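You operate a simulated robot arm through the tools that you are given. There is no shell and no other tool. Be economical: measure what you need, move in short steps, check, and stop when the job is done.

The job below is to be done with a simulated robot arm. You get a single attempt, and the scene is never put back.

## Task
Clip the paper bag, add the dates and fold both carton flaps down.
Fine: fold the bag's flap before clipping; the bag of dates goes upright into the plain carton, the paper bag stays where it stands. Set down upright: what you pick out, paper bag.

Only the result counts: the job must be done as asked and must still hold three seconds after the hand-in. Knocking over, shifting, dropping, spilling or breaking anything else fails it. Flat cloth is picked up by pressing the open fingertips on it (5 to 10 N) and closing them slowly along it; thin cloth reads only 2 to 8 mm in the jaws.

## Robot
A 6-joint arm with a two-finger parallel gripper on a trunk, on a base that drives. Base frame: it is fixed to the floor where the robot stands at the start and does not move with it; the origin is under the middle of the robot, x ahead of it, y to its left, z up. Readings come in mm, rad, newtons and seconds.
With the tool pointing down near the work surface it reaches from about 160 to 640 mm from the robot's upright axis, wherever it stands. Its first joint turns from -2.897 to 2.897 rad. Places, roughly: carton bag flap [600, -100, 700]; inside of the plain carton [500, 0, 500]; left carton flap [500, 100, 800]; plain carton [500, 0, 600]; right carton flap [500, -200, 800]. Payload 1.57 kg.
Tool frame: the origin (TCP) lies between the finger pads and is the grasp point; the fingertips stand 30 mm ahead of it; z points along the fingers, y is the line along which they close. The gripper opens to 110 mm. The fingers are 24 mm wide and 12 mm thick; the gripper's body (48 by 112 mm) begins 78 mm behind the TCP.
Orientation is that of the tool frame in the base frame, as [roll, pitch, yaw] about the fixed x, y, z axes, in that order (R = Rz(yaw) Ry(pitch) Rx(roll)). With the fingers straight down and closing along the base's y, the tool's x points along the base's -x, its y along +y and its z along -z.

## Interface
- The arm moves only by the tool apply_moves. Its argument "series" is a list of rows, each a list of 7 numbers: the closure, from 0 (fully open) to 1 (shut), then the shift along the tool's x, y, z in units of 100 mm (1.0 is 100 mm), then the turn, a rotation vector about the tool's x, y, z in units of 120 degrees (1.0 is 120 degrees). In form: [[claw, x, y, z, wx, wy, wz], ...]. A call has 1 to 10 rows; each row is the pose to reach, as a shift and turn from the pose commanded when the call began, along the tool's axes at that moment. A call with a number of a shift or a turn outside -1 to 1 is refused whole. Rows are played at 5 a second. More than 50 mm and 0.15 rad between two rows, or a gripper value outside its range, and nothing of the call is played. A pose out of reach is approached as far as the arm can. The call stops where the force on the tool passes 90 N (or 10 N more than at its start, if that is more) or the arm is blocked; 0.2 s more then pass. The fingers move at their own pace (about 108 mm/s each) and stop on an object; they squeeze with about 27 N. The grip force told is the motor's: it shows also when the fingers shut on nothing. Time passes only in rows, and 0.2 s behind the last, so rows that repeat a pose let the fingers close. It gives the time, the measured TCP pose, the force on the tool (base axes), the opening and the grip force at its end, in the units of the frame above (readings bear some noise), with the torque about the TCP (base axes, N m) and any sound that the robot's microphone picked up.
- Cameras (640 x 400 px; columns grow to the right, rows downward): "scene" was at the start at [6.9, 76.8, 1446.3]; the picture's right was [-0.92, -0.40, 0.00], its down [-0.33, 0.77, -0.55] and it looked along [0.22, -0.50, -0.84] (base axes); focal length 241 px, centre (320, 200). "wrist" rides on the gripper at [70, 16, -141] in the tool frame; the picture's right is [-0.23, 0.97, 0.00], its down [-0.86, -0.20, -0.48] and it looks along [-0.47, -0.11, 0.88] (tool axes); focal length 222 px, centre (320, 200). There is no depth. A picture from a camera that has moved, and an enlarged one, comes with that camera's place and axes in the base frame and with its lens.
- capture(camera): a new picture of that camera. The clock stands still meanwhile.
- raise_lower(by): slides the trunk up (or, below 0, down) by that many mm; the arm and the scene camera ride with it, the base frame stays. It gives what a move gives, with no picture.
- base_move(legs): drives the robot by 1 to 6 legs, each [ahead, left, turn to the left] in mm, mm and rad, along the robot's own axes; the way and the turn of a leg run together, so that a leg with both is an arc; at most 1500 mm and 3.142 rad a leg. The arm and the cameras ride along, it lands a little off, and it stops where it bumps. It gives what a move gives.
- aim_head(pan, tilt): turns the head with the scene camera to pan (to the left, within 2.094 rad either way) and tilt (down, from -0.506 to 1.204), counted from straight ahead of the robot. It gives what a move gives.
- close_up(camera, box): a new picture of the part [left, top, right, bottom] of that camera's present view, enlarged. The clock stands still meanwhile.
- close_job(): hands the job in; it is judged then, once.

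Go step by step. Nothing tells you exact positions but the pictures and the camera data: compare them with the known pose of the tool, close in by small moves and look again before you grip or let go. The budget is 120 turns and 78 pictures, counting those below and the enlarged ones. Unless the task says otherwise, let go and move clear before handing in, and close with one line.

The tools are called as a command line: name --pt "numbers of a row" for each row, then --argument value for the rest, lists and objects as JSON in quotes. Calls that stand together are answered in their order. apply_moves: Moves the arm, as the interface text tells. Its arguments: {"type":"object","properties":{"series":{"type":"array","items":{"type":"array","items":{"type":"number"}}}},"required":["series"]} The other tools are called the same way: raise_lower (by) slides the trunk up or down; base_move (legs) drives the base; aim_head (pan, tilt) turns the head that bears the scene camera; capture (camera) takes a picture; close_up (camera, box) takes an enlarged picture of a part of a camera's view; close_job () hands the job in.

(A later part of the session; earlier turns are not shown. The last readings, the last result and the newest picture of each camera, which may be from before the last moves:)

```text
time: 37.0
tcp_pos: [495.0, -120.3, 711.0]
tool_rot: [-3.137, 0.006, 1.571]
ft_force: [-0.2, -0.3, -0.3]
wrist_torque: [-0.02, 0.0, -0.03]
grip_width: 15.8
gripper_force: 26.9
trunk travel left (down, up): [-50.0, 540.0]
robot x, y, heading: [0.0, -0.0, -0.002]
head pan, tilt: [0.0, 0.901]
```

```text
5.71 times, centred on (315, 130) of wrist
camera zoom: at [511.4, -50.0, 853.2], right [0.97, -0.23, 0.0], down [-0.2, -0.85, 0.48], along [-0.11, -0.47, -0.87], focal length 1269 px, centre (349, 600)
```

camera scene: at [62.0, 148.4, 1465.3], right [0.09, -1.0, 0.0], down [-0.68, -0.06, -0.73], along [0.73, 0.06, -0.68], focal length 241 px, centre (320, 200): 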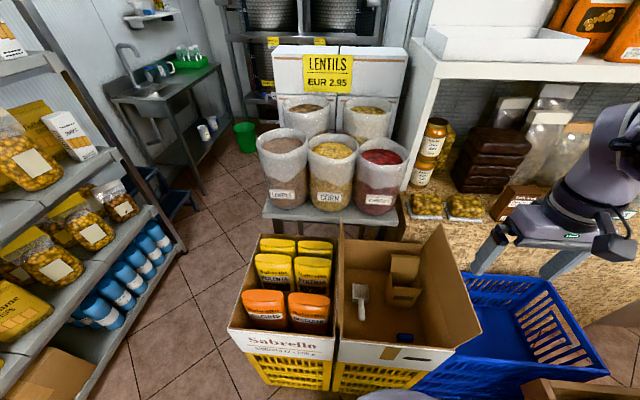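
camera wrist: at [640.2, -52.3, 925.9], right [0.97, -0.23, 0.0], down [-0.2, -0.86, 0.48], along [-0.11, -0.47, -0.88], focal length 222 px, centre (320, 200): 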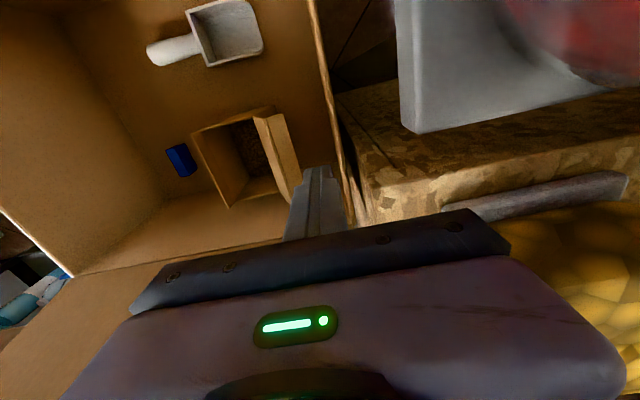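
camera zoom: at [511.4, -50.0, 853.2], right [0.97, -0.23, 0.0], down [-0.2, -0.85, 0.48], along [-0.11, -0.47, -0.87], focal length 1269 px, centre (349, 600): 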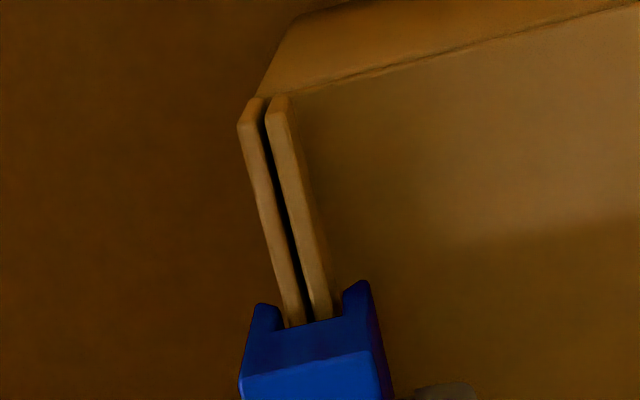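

Still free and centred within the slot. Continuing down.

apply_moves --pt "0.9 0 -0.004 0.03 0 0 0" --pt "0.9 0 -0.006 0.06 0 0 0" --pt "0.9 0 -0.006 0.09 0 0 0"

close_up --camera "wrist" --box '[280, 95, 350, 165]'

```text
time: 37.8
tcp_pos: [493.6, -120.4, 703.3]
tool_rot: [-3.14, 0.007, 1.572]
ft_force: [0.5, 0.1, 15.7]
wrist_torque: [0.21, -0.03, 0.03]
grip_width: 15.8
gripper_force: 27.0
trunk travel left (down, up): [-50.0, 540.0]
robot x, y, heading: [1.8, 3.7, 0.001]
head pan, tilt: [0.0, 0.901]
```

```text
5.71 times, centred on (315, 130) of wrist
camera zoom: at [509.4, -49.4, 845.5], right [0.97, -0.22, 0.0], down [-0.2, -0.85, 0.48], along [-0.11, -0.47, -0.87], focal length 1269 px, centre (349, 600)
```

zoom: 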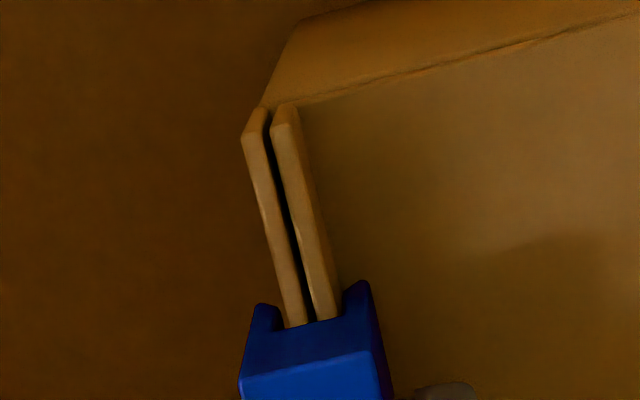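

The clip now takes force with the ridge between its legs. I'll press a few millimetres more to seat it.

apply_moves --pt "0.9 0 -0.002 0.02 0 0 0" --pt "0.9 0 -0.002 0.04 0 0 0" --pt "0.9 0 -0.002 0.06 0 0 0"

close_up --camera "wrist" --box '[280, 95, 350, 165]'

```text
time: 38.6
tcp_pos: [492.1, -120.0, 697.8]
tool_rot: [-3.139, 0.007, 1.574]
ft_force: [1.4, -2.2, 26.7]
wrist_torque: [-0.08, 0.0, 0.0]
grip_width: 15.7
gripper_force: 27.2
trunk travel left (down, up): [-50.0, 540.0]
robot x, y, heading: [-1.1, 2.4, 0.001]
head pan, tilt: [0.0, 0.901]
```

```text
5.71 times, centred on (315, 130) of wrist
camera zoom: at [509.6, -48.7, 839.7], right [0.97, -0.22, 0.0], down [-0.2, -0.85, 0.48], along [-0.11, -0.47, -0.87], focal length 1269 px, centre (349, 600)
```

zoom: 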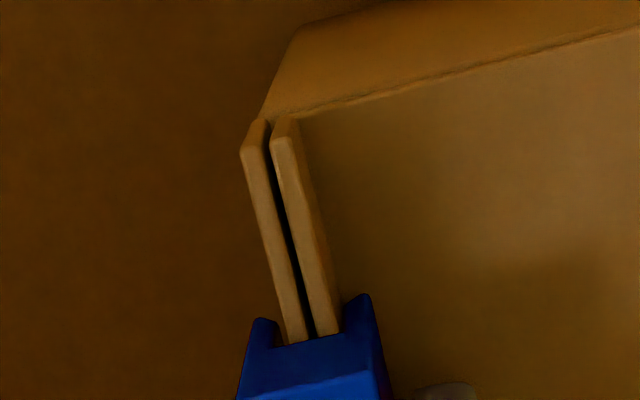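

The clip no longer moves down (27 N), and its legs are well below the ridge top, so it's seated. I'll release, rise and look.

apply_moves --pt "0.78 0 0 -0.03 0 0 0" --pt "0.75 0 0 -0.03 0 0 0" --pt "0.75 0 0 -0.2 0 0 0" --pt "0.75 0 0 -0.5 0 0 0"

close_up --camera "wrist" --box '[240, 60, 420, 190]'

close_up --camera "scene" --box '[340, 180, 430, 270]'

```text
time: 39.6
tcp_pos: [496.3, -120.7, 746.7]
tool_rot: [-3.138, 0.003, 1.572]
ft_force: [0.0, -0.5, 0.6]
wrist_torque: [0.01, 0.04, 0.04]
grip_width: 27.4
gripper_force: 0.1
trunk travel left (down, up): [-50.0, 540.0]
robot x, y, heading: [1.7, 0.7, -0.001]
head pan, tilt: [0.0, 0.901]
```

```text
3.08 times, centred on (330, 125) of wrist
camera zoom: at [511.2, -50.5, 888.4], right [0.97, -0.23, 0.0], down [-0.2, -0.85, 0.48], along [-0.11, -0.47, -0.87], focal length 684 px, centre (289, 431)
```

zoom: 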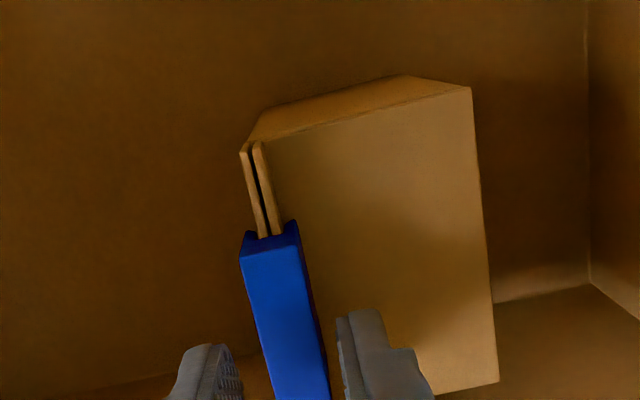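

```text
4.44 times, centred on (385, 225) of scene
camera zoom: at [54.8, 141.3, 1453.0], right [0.0, -1.0, 0.0], down [-0.78, 0.0, -0.62], along [0.62, 0.0, -0.78], focal length 1072 px, centre (31, 89)
```

zoom: 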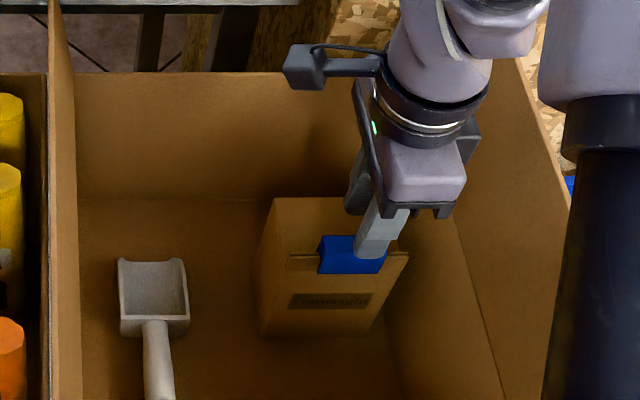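

The clip sits on the ridge. I'll push once on its top with closed fingers to be sure it's fully down.

apply_moves --pt "1 0 -0.01 -0.05 0 0 0" --pt "1 0 -0.01 -0.05 0 0 0" --pt "1 0 -0.01 0.08 0 0 0" --pt "1 0 -0.01 0.14 0 0 0" --pt "1 0 -0.01 0.18 0 0 0" --pt "1 0 -0.01 0.21 0 0 0"

```text
time: 41.0
tcp_pos: [494.1, -120.5, 725.2]
tool_rot: [3.141, 0.007, 1.574]
ft_force: [-1.6, 0.1, 30.3]
wrist_torque: [0.06, 0.07, 0.0]
grip_width: 0.2
gripper_force: 21.7
trunk travel left (down, up): [-50.0, 540.0]
robot x, y, heading: [1.6, -4.3, 0.005]
head pan, tilt: [0.0, 0.901]
```

Contact at 30 N with the clip's top at z≈695. One firmer push.

apply_moves --pt "1 0 0 0.02 0 0 0" --pt "1 0 0 0.04 0 0 0" --pt "1 0 0 0.04 0 0 0"

apply_moves --pt "1 0 0 -0.2 0 0 0" --pt "1 0 0 -0.6 0 0 0" --pt "0.5 0 0 -1.0 0 0 0"

close_up --camera "wrist" --box '[240, 60, 420, 190]'

```text
time: 41.8
tcp_pos: [495.6, -121.2, 725.0]
tool_rot: [3.132, 0.011, 1.575]
ft_force: [-5.4, 5.3, 51.0]
wrist_torque: [0.35, 0.3, 0.05]
grip_width: 0.0
gripper_force: 20.8
trunk travel left (down, up): [-50.0, 540.0]
robot x, y, heading: [2.1, 1.0, -0.001]
head pan, tilt: [0.0, 0.901]
stopped in row 3: the force on the tool passed its limit at 91 N (the readings are from after the stop); the commanded pose is now the measured one
```

```text
time: 42.6
tcp_pos: [496.5, -118.7, 823.8]
tool_rot: [3.14, 0.008, 1.573]
ft_force: [0.3, -0.9, 0.4]
wrist_torque: [0.0, 0.03, 0.03]
grip_width: 55.0
gripper_force: 0.0
trunk travel left (down, up): [-50.0, 540.0]
robot x, y, heading: [0.9, -2.2, -0.004]
head pan, tilt: [0.0, 0.901]
```

```text
3.08 times, centred on (330, 125) of wrist
camera zoom: at [511.7, -49.2, 965.5], right [0.97, -0.22, 0.0], down [-0.2, -0.85, 0.48], along [-0.1, -0.47, -0.87], focal length 684 px, centre (289, 431)
```

zoom: 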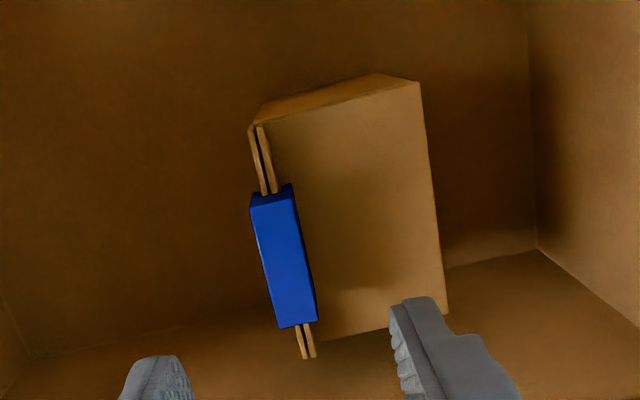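

The clip is fully on the ridge and the bag stands well. Now the dates: I'll raise the trunk and turn the base right so the arm swings over the display, with the gripper then closing along y.

raise_lower --by 320

base_move --legs '[[0, 0, -1.62]]'

capture --camera "wrist"

capture --camera "scene"

```text
time: 45.7
tcp_pos: [496.0, -119.2, 1142.5]
tool_rot: [3.137, 0.008, 1.573]
ft_force: [-0.9, 0.2, -0.2]
wrist_torque: [0.02, 0.0, -0.01]
grip_width: 54.9
gripper_force: 0.1
trunk travel left (down, up): [-370.0, 220.0]
robot x, y, heading: [-1.2, -2.2, 0.0]
head pan, tilt: [0.0, 0.901]
```

```text
time: 50.1
tcp_pos: [-140.8, -490.1, 1143.5]
tool_rot: [3.138, 0.008, -0.041]
ft_force: [0.4, 0.0, 0.2]
wrist_torque: [-0.01, 0.0, -0.01]
grip_width: 55.0
gripper_force: 0.1
trunk travel left (down, up): [-370.0, 220.0]
robot x, y, heading: [0.6, 1.6, -1.613]
head pan, tilt: [0.0, 0.901]
```

```text
34 pictures are left
camera wrist: at [-70.9, -509.5, 1285.4], right [-0.27, -0.96, 0.0], down [-0.84, 0.23, 0.48], along [-0.47, 0.12, -0.87], focal length 222 px, centre (320, 200)
```

wrist: 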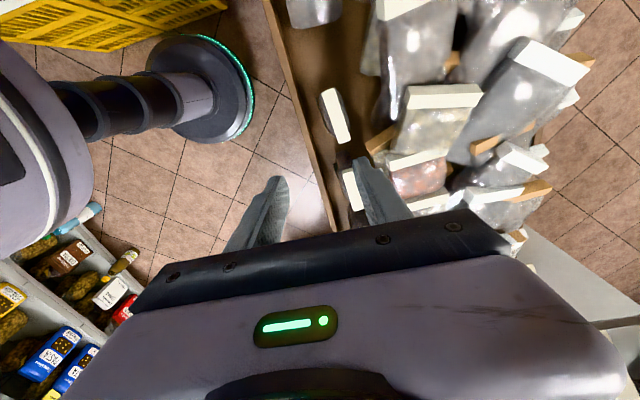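

```text
33 pictures are left
camera scene: at [137.0, -60.0, 1773.0], right [-1.0, 0.04, 0.0], down [0.03, 0.78, -0.62], along [-0.03, -0.62, -0.78], focal length 241 px, centre (320, 200)
```

scene: 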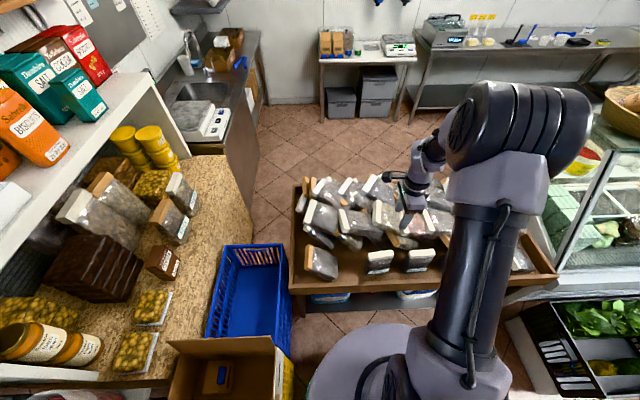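

The DATES header appears at about (−150, −525). I'll enlarge it to read its orientation and size.

close_up --camera "wrist" --box '[290, 60, 390, 200]'

close_up --camera "scene" --box '[340, 230, 440, 290]'

```text
2.86 times, centred on (340, 130) of wrist
camera zoom: at [-70.9, -509.5, 1285.4], right [-0.27, -0.96, 0.0], down [-0.84, 0.23, 0.48], along [-0.47, 0.12, -0.87], focal length 635 px, centre (263, 400)
```

zoom: 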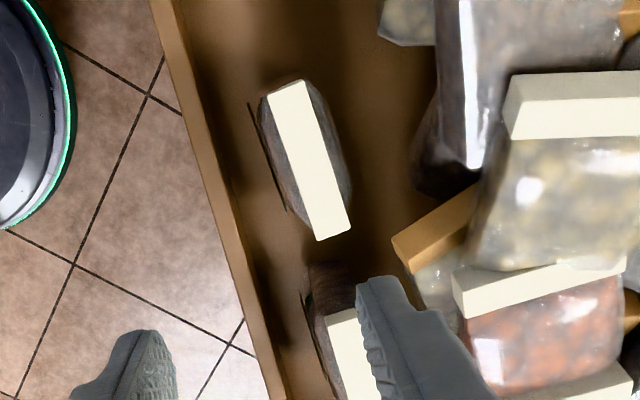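

```text
6.40 times, centred on (390, 260) of scene
camera zoom: at [137.0, -60.0, 1773.0], right [-1.0, 0.04, 0.0], down [0.03, 0.78, -0.62], along [-0.03, -0.62, -0.78], focal length 1544 px, centre (-128, -184)
```

zoom: 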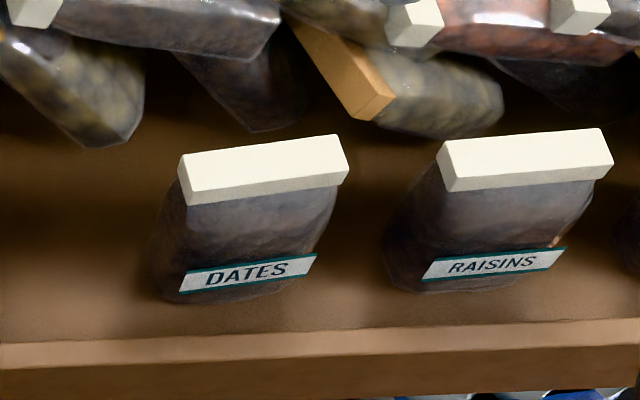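

The DATES label is confirmed. Header centre is about (−156, −528), 112×27 mm and turned 0.1 rad. I'll align above it, then lower by trunk.

apply_moves --pt "0 -0.067 0.193 0 0 0 -0.034" --pt "0 -0.134 0.386 0 0 0 -0.067" --pt "0 -0.134 0.386 0 0 0 -0.067"

raise_lower --by -230

close_up --camera "wrist" --box '[220, 60, 420, 220]'

```text
time: 50.9
tcp_pos: [-155.6, -529.0, 1141.8]
tool_rot: [3.14, 0.009, 0.101]
ft_force: [-0.3, 0.6, -0.3]
wrist_torque: [-0.02, 0.02, -0.03]
grip_width: 110.2
gripper_force: 0.1
trunk travel left (down, up): [-370.0, 220.0]
robot x, y, heading: [0.7, -1.2, -1.614]
head pan, tilt: [0.0, 0.901]
```

```text
time: 53.3
tcp_pos: [-154.4, -528.3, 911.2]
tool_rot: [-3.141, 0.01, 0.102]
ft_force: [0.1, 0.8, 0.4]
wrist_torque: [0.01, -0.05, -0.01]
grip_width: 110.3
gripper_force: 0.0
trunk travel left (down, up): [-140.0, 450.0]
robot x, y, heading: [0.3, -1.4, -1.607]
head pan, tilt: [0.0, 0.901]
```

```text
2.50 times, centred on (320, 140) of wrist
camera zoom: at [-83.0, -537.2, 1054.0], right [-0.13, -0.99, 0.0], down [-0.87, 0.11, 0.49], along [-0.48, 0.06, -0.87], focal length 555 px, centre (320, 350)
```

zoom: 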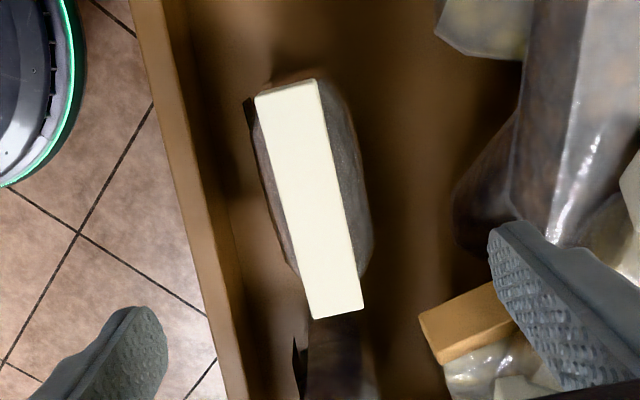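

Header centre confirmed at (−153, −526) with its top at z≈790. I'll narrow the opening to 60 mm, come down and check before closing.

raise_lower --by -20

apply_moves --pt "0.455 0.01 -0.02 0 0 0 0" --pt "0.455 0.01 -0.02 0.2 0 0 0" --pt "0.455 0.01 -0.02 0.4 0 0 0" --pt "0.455 0.01 -0.02 0.6 0 0 0" --pt "0.455 0.01 -0.02 0.8 0 0 0" --pt "0.455 0.01 -0.02 0.88 0 0 0"

close_up --camera "wrist" --box '[220, 60, 420, 220]'

```text
time: 54.0
tcp_pos: [-155.3, -528.5, 892.8]
tool_rot: [3.14, 0.009, 0.102]
ft_force: [-0.5, 0.2, -0.3]
wrist_torque: [0.0, 0.02, 0.01]
grip_width: 110.0
gripper_force: 0.1
trunk travel left (down, up): [-120.0, 470.0]
robot x, y, heading: [-4.2, 4.7, -1.622]
head pan, tilt: [0.0, 0.901]
```

```text
time: 55.4
tcp_pos: [-155.2, -526.3, 805.3]
tool_rot: [3.141, 0.009, 0.1]
ft_force: [-0.6, 0.2, -0.6]
wrist_torque: [-0.03, 0.04, 0.01]
grip_width: 59.9
gripper_force: 0.0
trunk travel left (down, up): [-120.0, 470.0]
robot x, y, heading: [0.9, -2.0, -1.615]
head pan, tilt: [0.0, 0.901]
```

```text
2.50 times, centred on (320, 140) of wrist
camera zoom: at [-83.6, -535.4, 946.6], right [-0.13, -0.99, 0.0], down [-0.87, 0.11, 0.49], along [-0.48, 0.06, -0.87], focal length 555 px, centre (320, 350)
```

zoom: 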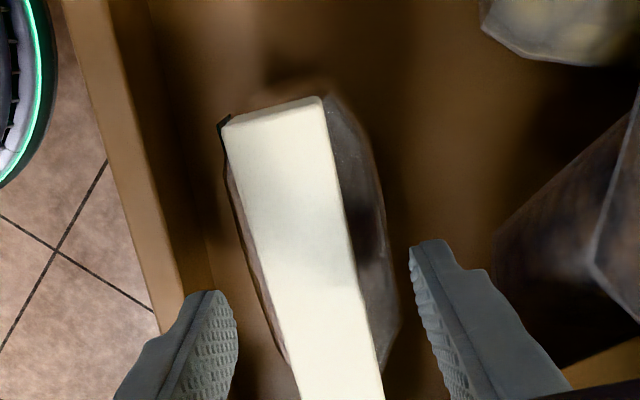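

Fingers straddle the header evenly. Down 16 mm more, then close.

apply_moves --pt "0.455 0 0 0.1 0 0 0" --pt "0.455 0 0 0.17 0 0 0" --pt "0.7 0 0 0.17 0 0 0" --pt "0.85 0 0 0.17 0 0 0" --pt "0.85 0 0 0.17 0 0 0" --pt "0.85 0 0 0.17 0 0 0"

close_up --camera "wrist" --box '[220, 60, 420, 220]'

```text
time: 56.8
tcp_pos: [-155.4, -526.4, 790.6]
tool_rot: [3.135, 0.011, 0.102]
ft_force: [-0.6, -5.0, 38.7]
wrist_torque: [-0.03, -0.18, 0.04]
grip_width: 28.9
gripper_force: 26.7
trunk travel left (down, up): [-120.0, 470.0]
robot x, y, heading: [-2.6, 0.3, -1.616]
head pan, tilt: [0.0, 0.901]
```

```text
2.50 times, centred on (320, 140) of wrist
camera zoom: at [-82.3, -533.6, 932.9], right [-0.13, -0.99, 0.01], down [-0.87, 0.12, 0.49], along [-0.48, 0.05, -0.87], focal length 555 px, centre (320, 350)
```

zoom: 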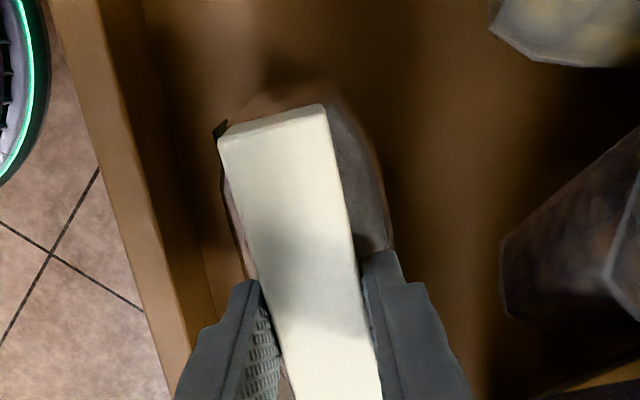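

Held at 28.9 mm. Lifting by trunk, then checking the hold.

raise_lower --by 40

raise_lower --by 300

capture --camera "scene"

```text
time: 57.6
tcp_pos: [-154.3, -525.4, 827.3]
tool_rot: [-3.142, 0.006, 0.099]
ft_force: [0.3, -0.2, -5.6]
wrist_torque: [0.03, -0.01, 0.0]
grip_width: 28.5
gripper_force: 26.6
trunk travel left (down, up): [-160.0, 430.0]
robot x, y, heading: [1.1, 0.1, -1.616]
head pan, tilt: [0.0, 0.901]
```

```text
time: 60.6
tcp_pos: [-154.4, -525.8, 1127.5]
tool_rot: [3.14, 0.009, 0.101]
ft_force: [0.5, -0.8, -5.1]
wrist_torque: [0.0, 0.02, -0.03]
grip_width: 28.5
gripper_force: 27.3
trunk travel left (down, up): [-460.0, 130.0]
robot x, y, heading: [-0.6, 1.1, -1.611]
head pan, tilt: [0.0, 0.901]
```

```text
27 pictures are left
camera scene: at [136.9, -60.6, 1862.9], right [-1.0, 0.04, 0.0], down [0.03, 0.78, -0.62], along [-0.03, -0.62, -0.78], focal length 241 px, centre (320, 200)
```

scene: 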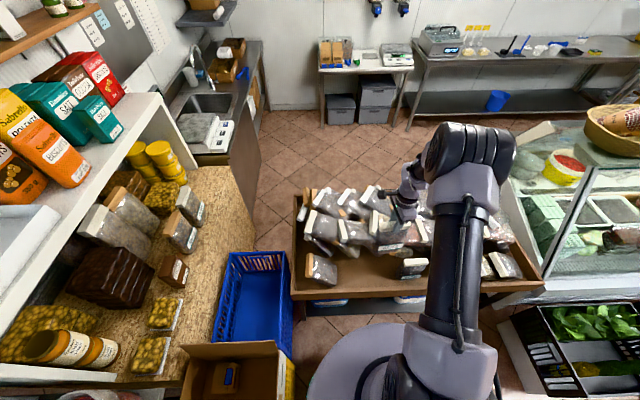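

The dates bag is held (≈5.4 N). Now I'll turn the base back to bring it over the carton.

base_move --legs '[[0, 0, 1.613]]'

apply_moves --pt "0.85 0 -0.2 0 0 0 0.022" --pt "0.85 0 -0.4 0 0 0 0.044" --pt "0.85 0 -0.6 0 0 0 0.067" --pt "0.85 0 -0.8 0 0 0 0.067" --pt "0.85 0 -1.0 0 0 0 0.067"

```text
time: 64.9
tcp_pos: [532.8, -132.9, 1128.5]
tool_rot: [3.14, 0.009, 1.712]
ft_force: [0.0, 0.4, -4.4]
wrist_torque: [-0.03, 0.03, 0.04]
grip_width: 28.5
gripper_force: 27.1
trunk travel left (down, up): [-460.0, 130.0]
robot x, y, heading: [-0.1, 2.2, 0.003]
head pan, tilt: [0.0, 0.901]
```

```text
time: 66.1
tcp_pos: [432.1, -149.7, 1126.3]
tool_rot: [3.138, 0.007, 1.571]
ft_force: [0.0, -0.2, -4.7]
wrist_torque: [-0.01, -0.01, 0.01]
grip_width: 28.2
gripper_force: 27.1
trunk travel left (down, up): [-460.0, 130.0]
robot x, y, heading: [-1.5, -1.0, -0.0]
head pan, tilt: [0.0, 0.901]
```

I'll centre at (392, −108), lower partway and look.

apply_moves --pt "0.85 0.2 -0.2 0 0 0 0" --pt "0.85 0.42 -0.4 0 0 0 0" --pt "0.85 0.42 -0.4 0 0 0 0"

raise_lower --by -190

capture --camera "wrist"

capture --camera "scene"

```text
time: 66.9
tcp_pos: [391.8, -107.5, 1125.6]
tool_rot: [3.139, 0.005, 1.572]
ft_force: [0.0, 0.3, -5.0]
wrist_torque: [0.03, 0.03, 0.0]
grip_width: 28.3
gripper_force: 26.9
trunk travel left (down, up): [-460.0, 130.0]
robot x, y, heading: [-1.3, -1.9, -0.001]
head pan, tilt: [0.0, 0.901]
```

```text
time: 69.0
tcp_pos: [392.8, -106.4, 937.0]
tool_rot: [3.138, 0.008, 1.572]
ft_force: [0.3, 0.1, -4.6]
wrist_torque: [-0.01, -0.02, 0.02]
grip_width: 28.4
gripper_force: 26.6
trunk travel left (down, up): [-270.0, 320.0]
robot x, y, heading: [-4.1, -1.9, -0.0]
head pan, tilt: [0.0, 0.901]
```

```text
26 pictures are left
camera wrist: at [407.8, -35.7, 1078.7], right [0.97, -0.23, 0.0], down [-0.2, -0.85, 0.48], along [-0.11, -0.47, -0.87], focal length 222 px, centre (320, 200)
```

wrist: 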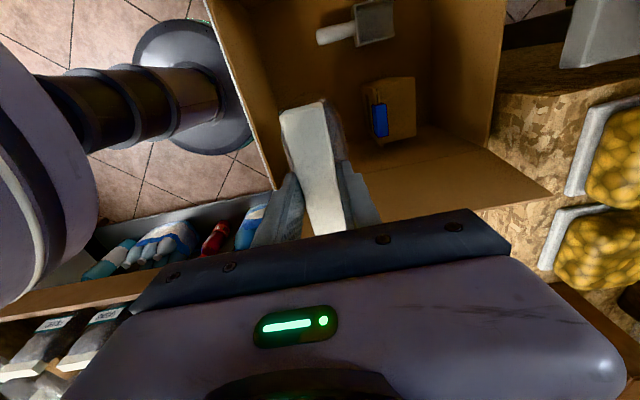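

```text
25 pictures are left
camera scene: at [55.3, 141.1, 1673.1], right [0.0, -1.0, 0.0], down [-0.78, 0.0, -0.62], along [0.62, 0.0, -0.78], focal length 241 px, centre (320, 200)
```

scene: 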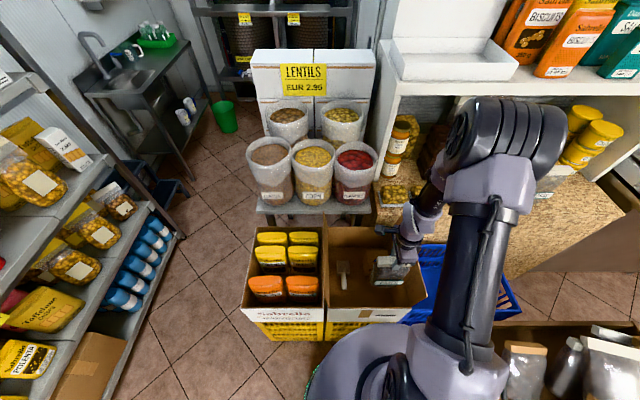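

Clear all round. Lowering by trunk, then finishing with small force-watched steps.

raise_lower --by -185

apply_moves --pt "0.85 0 0 0.08 0 0 0" --pt "0.85 0 0 0.16 0 0 0" --pt "0.85 0 0 0.24 0 0 0" --pt "0.85 0 0 0.3 0 0 0"

```text
time: 71.0
tcp_pos: [393.3, -106.1, 751.7]
tool_rot: [3.138, 0.008, 1.573]
ft_force: [-0.1, 0.2, -4.6]
wrist_torque: [-0.01, -0.01, 0.04]
grip_width: 28.6
gripper_force: 27.5
trunk travel left (down, up): [-85.0, 505.0]
robot x, y, heading: [2.7, 2.1, -0.003]
head pan, tilt: [0.0, 0.901]
```

```text
time: 72.0
tcp_pos: [392.1, -105.2, 720.9]
tool_rot: [3.137, 0.009, 1.571]
ft_force: [0.4, 1.7, 12.0]
wrist_torque: [0.82, 0.44, -0.04]
grip_width: 28.5
gripper_force: 27.1
trunk travel left (down, up): [-85.0, 505.0]
robot x, y, heading: [-2.2, -0.5, -0.0]
head pan, tilt: [0.0, 0.901]
```

The bag touched down, with some torque. I'll look before letting go.

close_up --camera "scene" --box '[310, 190, 450, 320]'

apply_moves --pt "0.85 0 0 0.01 0 0 0" --pt "0.85 0 0 0.03 0 0 0"

```text
3.08 times, centred on (380, 255) of scene
camera zoom: at [54.1, 141.5, 1488.2], right [0.0, -1.0, 0.0], down [-0.78, 0.0, -0.62], along [0.62, 0.0, -0.78], focal length 742 px, centre (135, 31)
```

zoom: 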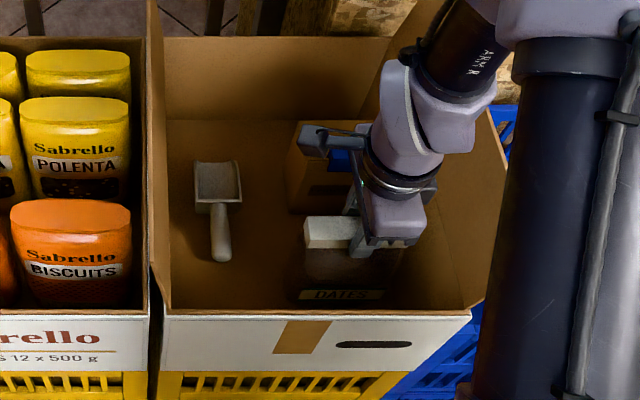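

```text
time: 72.6
tcp_pos: [393.4, -105.1, 721.4]
tool_rot: [3.133, 0.011, 1.571]
ft_force: [5.2, 7.0, 65.3]
wrist_torque: [0.58, 0.54, -0.08]
grip_width: 28.6
gripper_force: 26.8
trunk travel left (down, up): [-85.0, 505.0]
robot x, y, heading: [-0.2, 4.3, 0.004]
head pan, tilt: [0.0, 0.901]
```

Now it bears evenly on the floor. I'll ease off, open and rise straight up.

apply_moves --pt "0.85 0 0 -0.02 0 0 0" --pt "0.6 0 0 -0.02 0 0 0" --pt "0.5 0 0 -0.02 0 0 0" --pt "0.5 0 0 -0.2 0 0 0" --pt "0.5 0 0 -0.5 0 0 0" --pt "0.5 0 0 -0.9 0 0 0"

raise_lower --by 200

capture --camera "wrist"

close_up --camera "scene" --box '[300, 190, 460, 330]'

```text
time: 74.0
tcp_pos: [390.6, -106.7, 808.9]
tool_rot: [3.14, 0.007, 1.572]
ft_force: [-0.1, -0.6, 0.6]
wrist_torque: [0.0, 0.0, 0.02]
grip_width: 55.2
gripper_force: 0.1
trunk travel left (down, up): [-85.0, 505.0]
robot x, y, heading: [0.3, -2.2, -0.002]
head pan, tilt: [0.0, 0.901]
```

```text
time: 76.2
tcp_pos: [391.4, -106.0, 1008.4]
tool_rot: [3.139, 0.009, 1.572]
ft_force: [0.1, -0.1, 0.3]
wrist_torque: [0.0, 0.01, 0.02]
grip_width: 54.9
gripper_force: 0.1
trunk travel left (down, up): [-285.0, 305.0]
robot x, y, heading: [6.2, 0.6, -0.003]
head pan, tilt: [0.0, 0.901]
```

```text
23 pictures are left
camera wrist: at [406.6, -34.9, 1151.0], right [0.97, -0.23, 0.0], down [-0.2, -0.85, 0.48], along [-0.11, -0.47, -0.87], focal length 222 px, centre (320, 200)
```

wrist: 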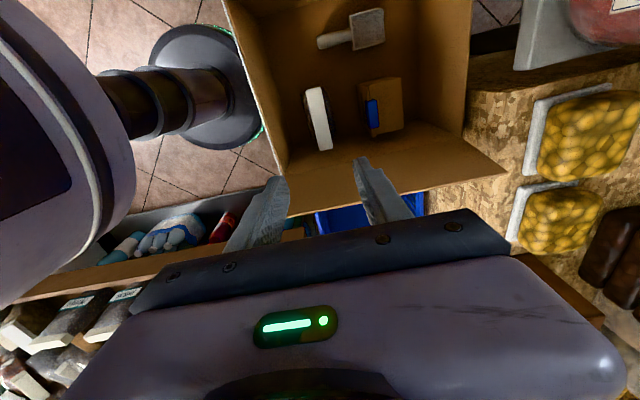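

```text
2.86 times, centred on (380, 260) of scene
camera zoom: at [55.1, 141.2, 1687.9], right [0.0, -1.0, 0.0], down [-0.78, 0.0, -0.62], along [0.62, 0.0, -0.78], focal length 689 px, centre (149, 29)
```

zoom: 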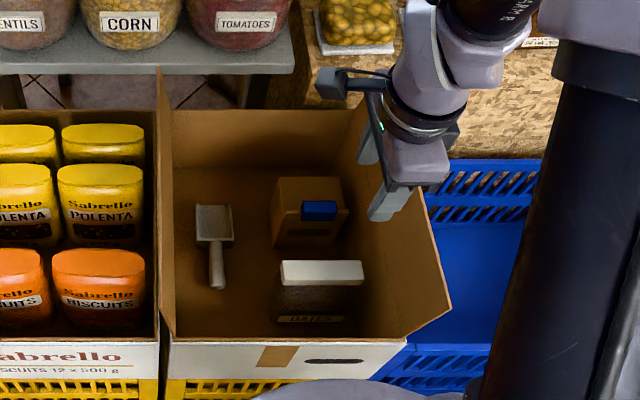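

The dates stand upright in the carton. Now the flaps: the right one has its hinge at y≈−203, z≈722 and its tip at z≈851. I'll move with closed fingers to its outer side.

apply_moves --pt "1 -0.3 0.25 0 0 0 0" --pt "1 -0.6 0.5 0 0 0 0" --pt "1 -1.0 0.79 0 0 0 0"

apply_moves --pt "1 -0.3 0 0 0 0 0" --pt "1 -0.62 0 0 0 0 0"

raise_lower --by -120

capture --camera "scene"

capture --camera "wrist"

```text
time: 77.0
tcp_pos: [473.0, -208.2, 1009.8]
tool_rot: [3.138, 0.007, 1.575]
ft_force: [-0.2, -0.7, -0.5]
wrist_torque: [0.01, 0.01, 0.01]
grip_width: 0.0
gripper_force: 21.0
trunk travel left (down, up): [-285.0, 305.0]
robot x, y, heading: [0.6, 1.9, 0.002]
head pan, tilt: [0.0, 0.901]
```

```text
time: 77.6
tcp_pos: [471.4, -268.6, 1009.9]
tool_rot: [3.138, 0.007, 1.571]
ft_force: [0.2, -0.2, 0.0]
wrist_torque: [-0.02, -0.05, 0.02]
grip_width: 0.0
gripper_force: 21.7
trunk travel left (down, up): [-285.0, 305.0]
robot x, y, heading: [1.5, -3.3, 0.003]
head pan, tilt: [0.0, 0.901]
```

```text
time: 79.1
tcp_pos: [471.8, -267.7, 891.1]
tool_rot: [3.139, 0.01, 1.572]
ft_force: [-0.5, -0.5, 0.1]
wrist_torque: [-0.03, 0.0, 0.02]
grip_width: 0.0
gripper_force: 20.8
trunk travel left (down, up): [-165.0, 425.0]
robot x, y, heading: [1.6, 1.3, -0.0]
head pan, tilt: [0.0, 0.901]
```

```text
21 pictures are left
camera scene: at [54.9, 141.2, 1568.1], right [0.0, -1.0, 0.0], down [-0.78, 0.0, -0.62], along [0.62, 0.0, -0.78], focal length 241 px, centre (320, 200)
```

scene: 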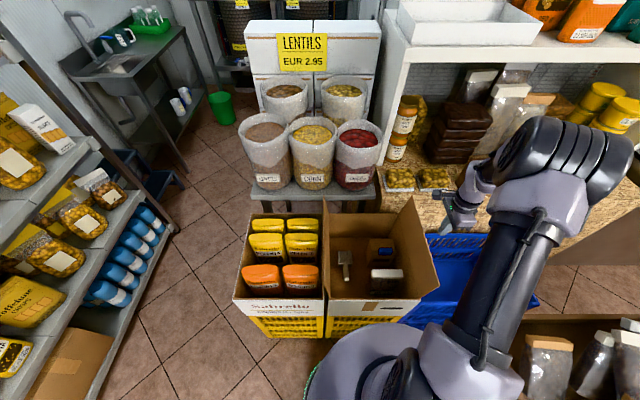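

```text
20 pictures are left
camera wrist: at [487.6, -196.9, 1032.9], right [0.97, -0.23, 0.0], down [-0.2, -0.85, 0.48], along [-0.11, -0.47, -0.87], focal length 222 px, centre (320, 200)
```

wrist: 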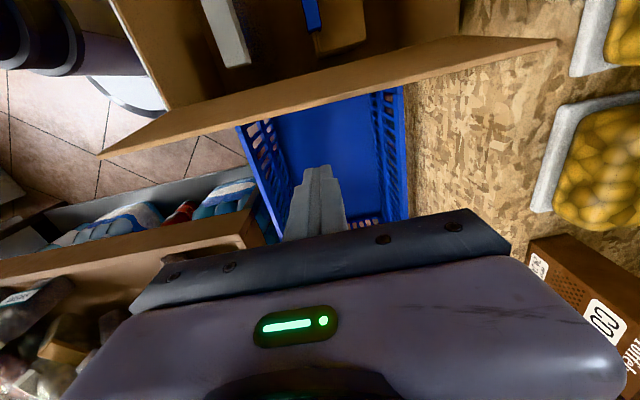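

Fingers are outside the right flap and clear. Lower a bit and sweep it inward.

raise_lower --by -58

apply_moves --pt "1 0.28 0 0 0 0 0" --pt "1 0.53 0 -0.07 0 0 0" --pt "1 0.78 0 -0.03 0 0 0" --pt "1 0.98 0 0.03 0 0 0"

apply_moves --pt "1 0.18 0 0.14 0 0 0" --pt "1 0.33 0 0.33 0 0 0" --pt "1 0.42 0 0.52 0 0 0"

capture --camera "scene"

```text
time: 80.1
tcp_pos: [470.9, -266.7, 832.6]
tool_rot: [3.137, 0.009, 1.571]
ft_force: [0.1, 0.2, 0.7]
wrist_torque: [0.0, 0.04, 0.02]
grip_width: 0.0
gripper_force: 21.8
trunk travel left (down, up): [-107.0, 483.0]
robot x, y, heading: [0.1, -0.1, 0.001]
head pan, tilt: [0.0, 0.901]
```

```text
time: 81.1
tcp_pos: [474.4, -169.9, 826.6]
tool_rot: [3.137, 0.009, 1.573]
ft_force: [-0.1, -0.2, -0.1]
wrist_torque: [0.02, 0.0, 0.01]
grip_width: 0.0
gripper_force: 21.1
trunk travel left (down, up): [-107.0, 483.0]
robot x, y, heading: [-0.8, -0.0, 0.003]
head pan, tilt: [0.0, 0.901]
```

```text
time: 81.9
tcp_pos: [473.1, -128.6, 777.1]
tool_rot: [3.136, 0.006, 1.573]
ft_force: [-0.1, 0.1, 0.0]
wrist_torque: [0.03, -0.03, 0.01]
grip_width: 0.2
gripper_force: 21.0
trunk travel left (down, up): [-107.0, 483.0]
robot x, y, heading: [2.9, 1.8, -0.003]
head pan, tilt: [0.0, 0.901]
```

```text
19 pictures are left
camera scene: at [55.2, 141.2, 1510.0], right [0.0, -1.0, 0.0], down [-0.78, 0.0, -0.62], along [0.62, 0.0, -0.78], focal length 241 px, centre (320, 200)
```

scene: 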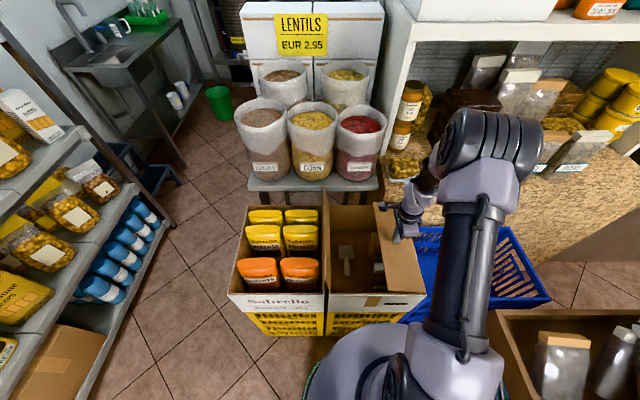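

The right flap is nearly down. I'll press it to the rim.

apply_moves --pt "1 0.02 0 0.1 0 0 0" --pt "1 0.02 0 0.17 0 0 0" --pt "1 0.02 0 0.22 0 0 0" --pt "1 0.02 0 0.25 0 0 0"

close_up --camera "scene" --box '[310, 180, 440, 320]'

```text
time: 82.8
tcp_pos: [474.0, -126.7, 765.3]
tool_rot: [3.115, 0.016, 1.571]
ft_force: [-15.2, 5.7, 34.5]
wrist_torque: [0.39, 0.78, -0.06]
grip_width: 0.0
gripper_force: 21.6
trunk travel left (down, up): [-107.0, 483.0]
robot x, y, heading: [0.8, 2.2, -0.002]
head pan, tilt: [0.0, 0.901]
stopped in row 4: the force on the tool passed its limit at 212 N (the readings are from after the stop); the commanded pose is now the measured one
```

```text
2.86 times, centred on (375, 250) of scene
camera zoom: at [44.4, 143.9, 1510.6], right [0.0, -1.0, 0.0], down [-0.78, 0.0, -0.63], along [0.63, 0.0, -0.78], focal length 689 px, centre (163, 57)
```

zoom: 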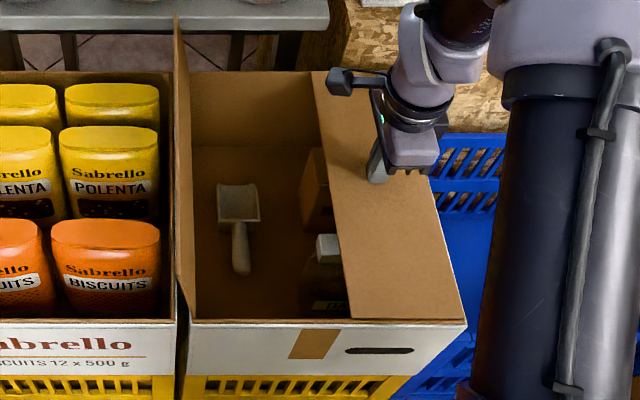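

It reached its stop hard; I'll back off at once and check that the flap stays and nothing shifted.

apply_moves --pt "1 0 0 -0.15 0.0127 0 0" --pt "1 0 0 -0.5 0.0127 0 0" --pt "1 0 0 -1.0 0.0127 0 0"

raise_lower --by 100

capture --camera "scene"

close_up --camera "scene" --box '[310, 200, 440, 320]'

```text
time: 83.6
tcp_pos: [476.1, -124.8, 857.2]
tool_rot: [-3.13, 0.011, 1.573]
ft_force: [0.4, 0.3, -0.3]
wrist_torque: [-0.02, 0.0, 0.0]
grip_width: 0.1
gripper_force: 21.7
trunk travel left (down, up): [-107.0, 483.0]
robot x, y, heading: [-2.7, -0.6, 0.001]
head pan, tilt: [0.0, 0.901]
```

```text
time: 84.9
tcp_pos: [476.4, -126.5, 957.3]
tool_rot: [-3.128, 0.011, 1.573]
ft_force: [-1.2, 0.7, 0.4]
wrist_torque: [0.02, -0.01, 0.01]
grip_width: 0.1
gripper_force: 21.2
trunk travel left (down, up): [-207.0, 383.0]
robot x, y, heading: [-0.1, 2.9, -0.005]
head pan, tilt: [0.0, 0.901]
```

```text
17 pictures are left
camera scene: at [54.9, 141.3, 1609.9], right [0.0, -1.0, 0.0], down [-0.78, 0.0, -0.62], along [0.62, 0.0, -0.78], focal length 241 px, centre (320, 200)
```

scene: 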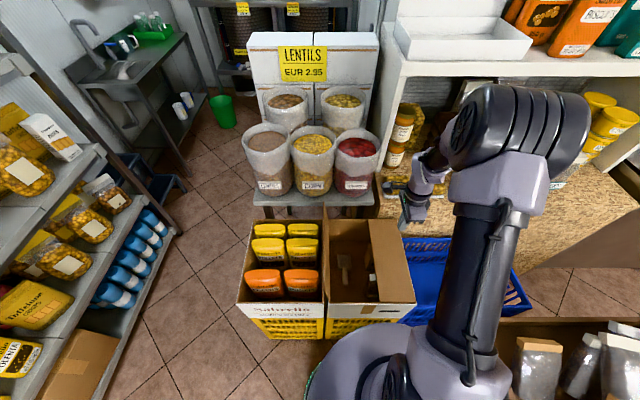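

```text
3.33 times, centred on (375, 260) of scene
camera zoom: at [54.9, 141.3, 1609.9], right [0.0, -1.0, 0.0], down [-0.78, 0.0, -0.62], along [0.62, 0.0, -0.78], focal length 804 px, centre (137, 0)
```

zoom: 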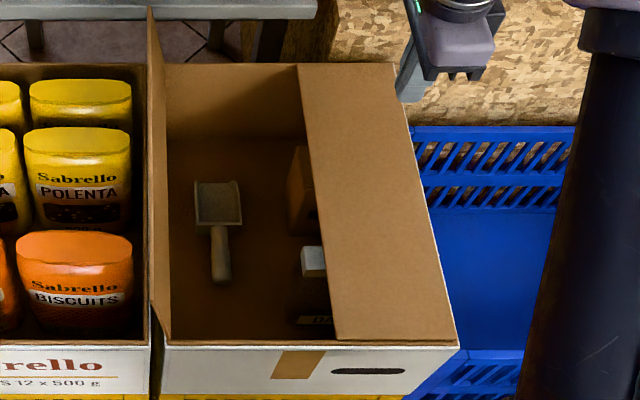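

The right flap lies flat and the contents are undisturbed. Now over to the outside of the left flap (hinge y≈115).

apply_moves --pt "1 0.33 0 0 -0.0064 0 0" --pt "1 0.66 0 0 -0.0064 0 0" --pt "1 1.0 0 0 -0.0064 0 0"

apply_moves --pt "1 0.33 0 0 0 0 0" --pt "1 0.66 0 0 0 0 0" --pt "1 1.0 0 0 0 0 0"

apply_moves --pt "1 0.33 0 0 0 0 0" --pt "1 0.66 0 0 0 0 0" --pt "1 1.0 0 0 0 0 0"

raise_lower --by -70

capture --camera "wrist"

capture --camera "scene"

```text
time: 85.7
tcp_pos: [475.3, -24.1, 958.0]
tool_rot: [3.141, 0.013, 1.573]
ft_force: [0.3, 0.3, -0.1]
wrist_torque: [-0.04, -0.02, -0.01]
grip_width: 0.0
gripper_force: 21.0
trunk travel left (down, up): [-207.0, 383.0]
robot x, y, heading: [2.7, 5.4, -0.004]
head pan, tilt: [0.0, 0.901]
```

```text
time: 86.5
tcp_pos: [472.8, 73.4, 955.7]
tool_rot: [3.14, 0.013, 1.574]
ft_force: [0.3, 0.4, 0.9]
wrist_torque: [0.04, 0.02, 0.04]
grip_width: 0.0
gripper_force: 21.1
trunk travel left (down, up): [-207.0, 383.0]
robot x, y, heading: [-2.5, -0.1, -0.002]
head pan, tilt: [0.0, 0.901]
```

```text
time: 87.3
tcp_pos: [475.3, 176.4, 955.9]
tool_rot: [-3.141, 0.012, 1.573]
ft_force: [0.2, -0.3, 0.6]
wrist_torque: [-0.04, -0.02, -0.04]
grip_width: 0.1
gripper_force: 20.9
trunk travel left (down, up): [-207.0, 383.0]
robot x, y, heading: [0.8, 1.9, 0.001]
head pan, tilt: [0.0, 0.901]
```

```text
time: 88.4
tcp_pos: [474.4, 175.4, 884.8]
tool_rot: [3.139, 0.01, 1.573]
ft_force: [-0.5, 0.0, -0.5]
wrist_torque: [-0.05, -0.02, 0.01]
grip_width: 0.0
gripper_force: 21.2
trunk travel left (down, up): [-137.0, 453.0]
robot x, y, heading: [0.6, -1.1, -0.001]
head pan, tilt: [0.0, 0.901]
```

```text
15 pictures are left
camera wrist: at [490.4, 246.8, 1027.5], right [0.97, -0.23, 0.0], down [-0.2, -0.85, 0.49], along [-0.11, -0.48, -0.87], focal length 222 px, centre (320, 200)
```

wrist: 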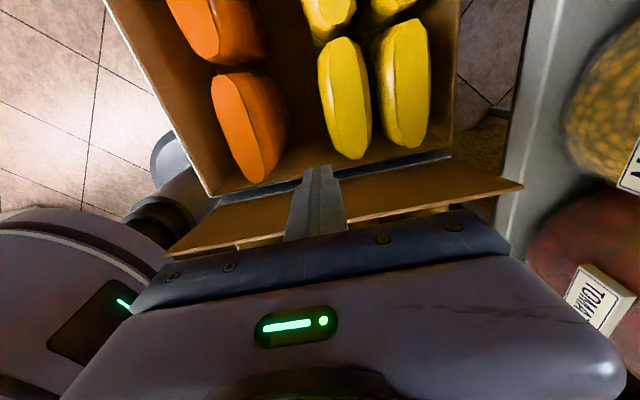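

```text
14 pictures are left
camera scene: at [54.7, 141.3, 1540.1], right [0.0, -1.0, 0.0], down [-0.78, 0.0, -0.62], along [0.62, 0.0, -0.78], focal length 241 px, centre (320, 200)
```

scene: 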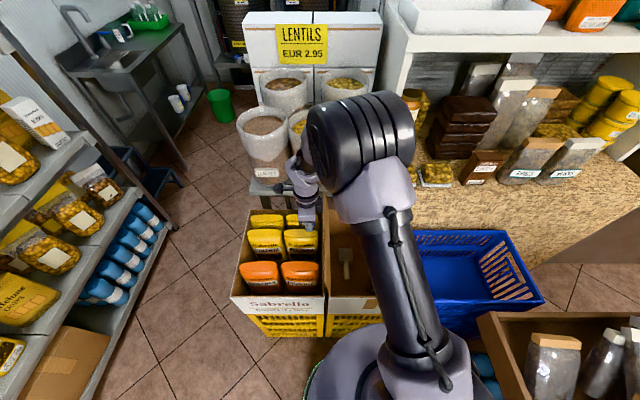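

Clear outside the left flap. Lower and sweep it inward the same way.

raise_lower --by -52

apply_moves --pt "1 -0.28 0 0 0 0 0" --pt "1 -0.5 0 -0.07 0 0 0" --pt "1 -0.75 0 -0.03 0 0 0" --pt "1 -0.95 0 0.03 0 0 0"

apply_moves --pt "1 -0.18 0 0.14 0 0 0" --pt "1 -0.33 0 0.33 0 0 0" --pt "1 -0.42 0 0.5 0 0 0"

close_up --camera "scene" --box '[300, 180, 440, 320]'

```text
time: 89.3
tcp_pos: [474.7, 176.0, 833.6]
tool_rot: [3.141, 0.011, 1.572]
ft_force: [-0.8, -0.2, -0.1]
wrist_torque: [0.02, 0.0, 0.02]
grip_width: 0.0
gripper_force: 21.6
trunk travel left (down, up): [-85.0, 505.0]
robot x, y, heading: [1.8, -0.8, 0.002]
head pan, tilt: [0.0, 0.901]
```

```text
time: 90.3
tcp_pos: [476.0, 79.6, 831.7]
tool_rot: [3.14, 0.011, 1.572]
ft_force: [0.3, 0.5, -0.6]
wrist_torque: [-0.05, -0.02, 0.0]
grip_width: 0.1
gripper_force: 21.5
trunk travel left (down, up): [-85.0, 505.0]
robot x, y, heading: [-0.2, 4.7, 0.001]
head pan, tilt: [0.0, 0.901]
```

```text
time: 91.1
tcp_pos: [477.0, 36.4, 783.8]
tool_rot: [3.14, 0.011, 1.572]
ft_force: [-0.9, 0.8, -0.1]
wrist_torque: [0.01, 0.03, -0.01]
grip_width: 0.0
gripper_force: 20.9
trunk travel left (down, up): [-85.0, 505.0]
robot x, y, heading: [1.3, 1.9, 0.002]
head pan, tilt: [0.0, 0.901]
```

```text
2.86 times, centred on (370, 250) of scene
camera zoom: at [54.8, 141.3, 1488.0], right [0.0, -1.0, 0.0], down [-0.78, 0.0, -0.62], along [0.62, 0.0, -0.78], focal length 689 px, centre (177, 57)
```

zoom: 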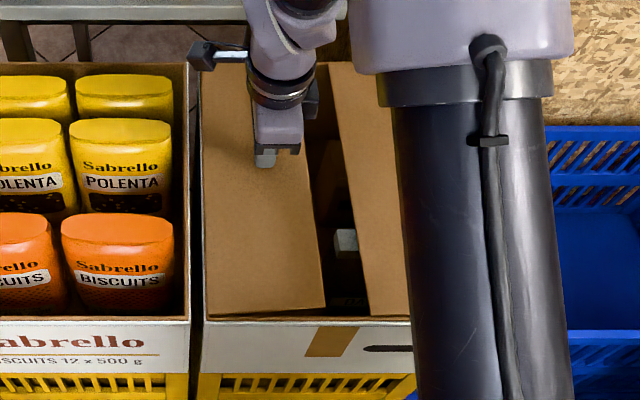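

The left flap is almost down. Pressing in 3–4 mm steps.

apply_moves --pt "1 0 0 0.06 0 0 0" --pt "1 0 0 0.11 0 0 0" --pt "1 0 0 0.15 0 0 0" --pt "1 0 0 0.18 0 0 0"

```text
time: 92.1
tcp_pos: [475.5, 36.0, 766.0]
tool_rot: [3.139, 0.01, 1.572]
ft_force: [0.1, -0.9, 9.8]
wrist_torque: [0.06, 0.06, 0.0]
grip_width: 0.1
gripper_force: 21.5
trunk travel left (down, up): [-85.0, 505.0]
robot x, y, heading: [-1.1, 4.0, 0.001]
head pan, tilt: [0.0, 0.901]
```

apply_moves --pt "1 0 0 0.015 0 0 0" --pt "1 0 0 0.03 0 0 0"

apply_moves --pt "1 0 0 -0.3 0 0 0" --pt "1 0 0 -0.7 0 0 0" --pt "1 0 0 -1.0 0 0 0"

raise_lower --by 200

base_move --legs '[[0, 0, -0.8]]'

aim_head --pan 0.8 --tilt 0.9

capture --camera "scene"

```text
time: 92.7
tcp_pos: [476.0, 37.2, 762.7]
tool_rot: [3.132, 0.012, 1.573]
ft_force: [1.1, -3.5, 45.7]
wrist_torque: [0.39, 0.01, 0.01]
grip_width: 0.0
gripper_force: 21.2
trunk travel left (down, up): [-85.0, 505.0]
robot x, y, heading: [0.9, 2.9, 0.005]
head pan, tilt: [0.0, 0.901]
```

```text
time: 93.5
tcp_pos: [473.6, 37.8, 861.7]
tool_rot: [3.142, 0.011, 1.572]
ft_force: [-0.1, -0.9, -0.3]
wrist_torque: [0.01, 0.02, 0.01]
grip_width: 0.0
gripper_force: 21.3
trunk travel left (down, up): [-85.0, 505.0]
robot x, y, heading: [2.5, -2.9, -0.0]
head pan, tilt: [0.0, 0.901]
```

```text
time: 95.7
tcp_pos: [474.8, 39.9, 1060.8]
tool_rot: [3.139, 0.01, 1.573]
ft_force: [-1.4, -0.9, -0.2]
wrist_torque: [0.02, -0.01, 0.0]
grip_width: 0.0
gripper_force: 21.0
trunk travel left (down, up): [-285.0, 305.0]
robot x, y, heading: [-0.5, 0.4, 0.004]
head pan, tilt: [0.0, 0.901]
```

```text
time: 98.2
tcp_pos: [356.4, -315.0, 1061.3]
tool_rot: [3.139, 0.009, 0.77]
ft_force: [0.2, 0.1, -0.1]
wrist_torque: [-0.02, -0.01, -0.02]
grip_width: 0.0
gripper_force: 21.5
trunk travel left (down, up): [-285.0, 305.0]
robot x, y, heading: [-0.5, -1.2, -0.804]
head pan, tilt: [0.0, 0.901]
```

```text
time: 99.3
tcp_pos: [356.5, -314.9, 1060.6]
tool_rot: [3.139, 0.01, 0.767]
ft_force: [-0.1, 0.4, -0.2]
wrist_torque: [0.0, 0.0, -0.03]
grip_width: 0.0
gripper_force: 20.7
trunk travel left (down, up): [-285.0, 305.0]
robot x, y, heading: [5.7, 0.4, -0.807]
head pan, tilt: [0.799, 0.901]
```

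```text
12 pictures are left
camera scene: at [161.7, 112.6, 1688.0], right [0.0, -1.0, 0.0], down [-0.78, 0.0, -0.62], along [0.62, 0.0, -0.78], focal length 241 px, centre (320, 200)
```

scene: 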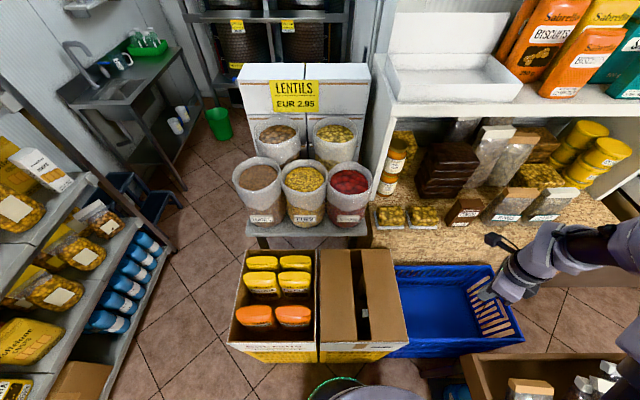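

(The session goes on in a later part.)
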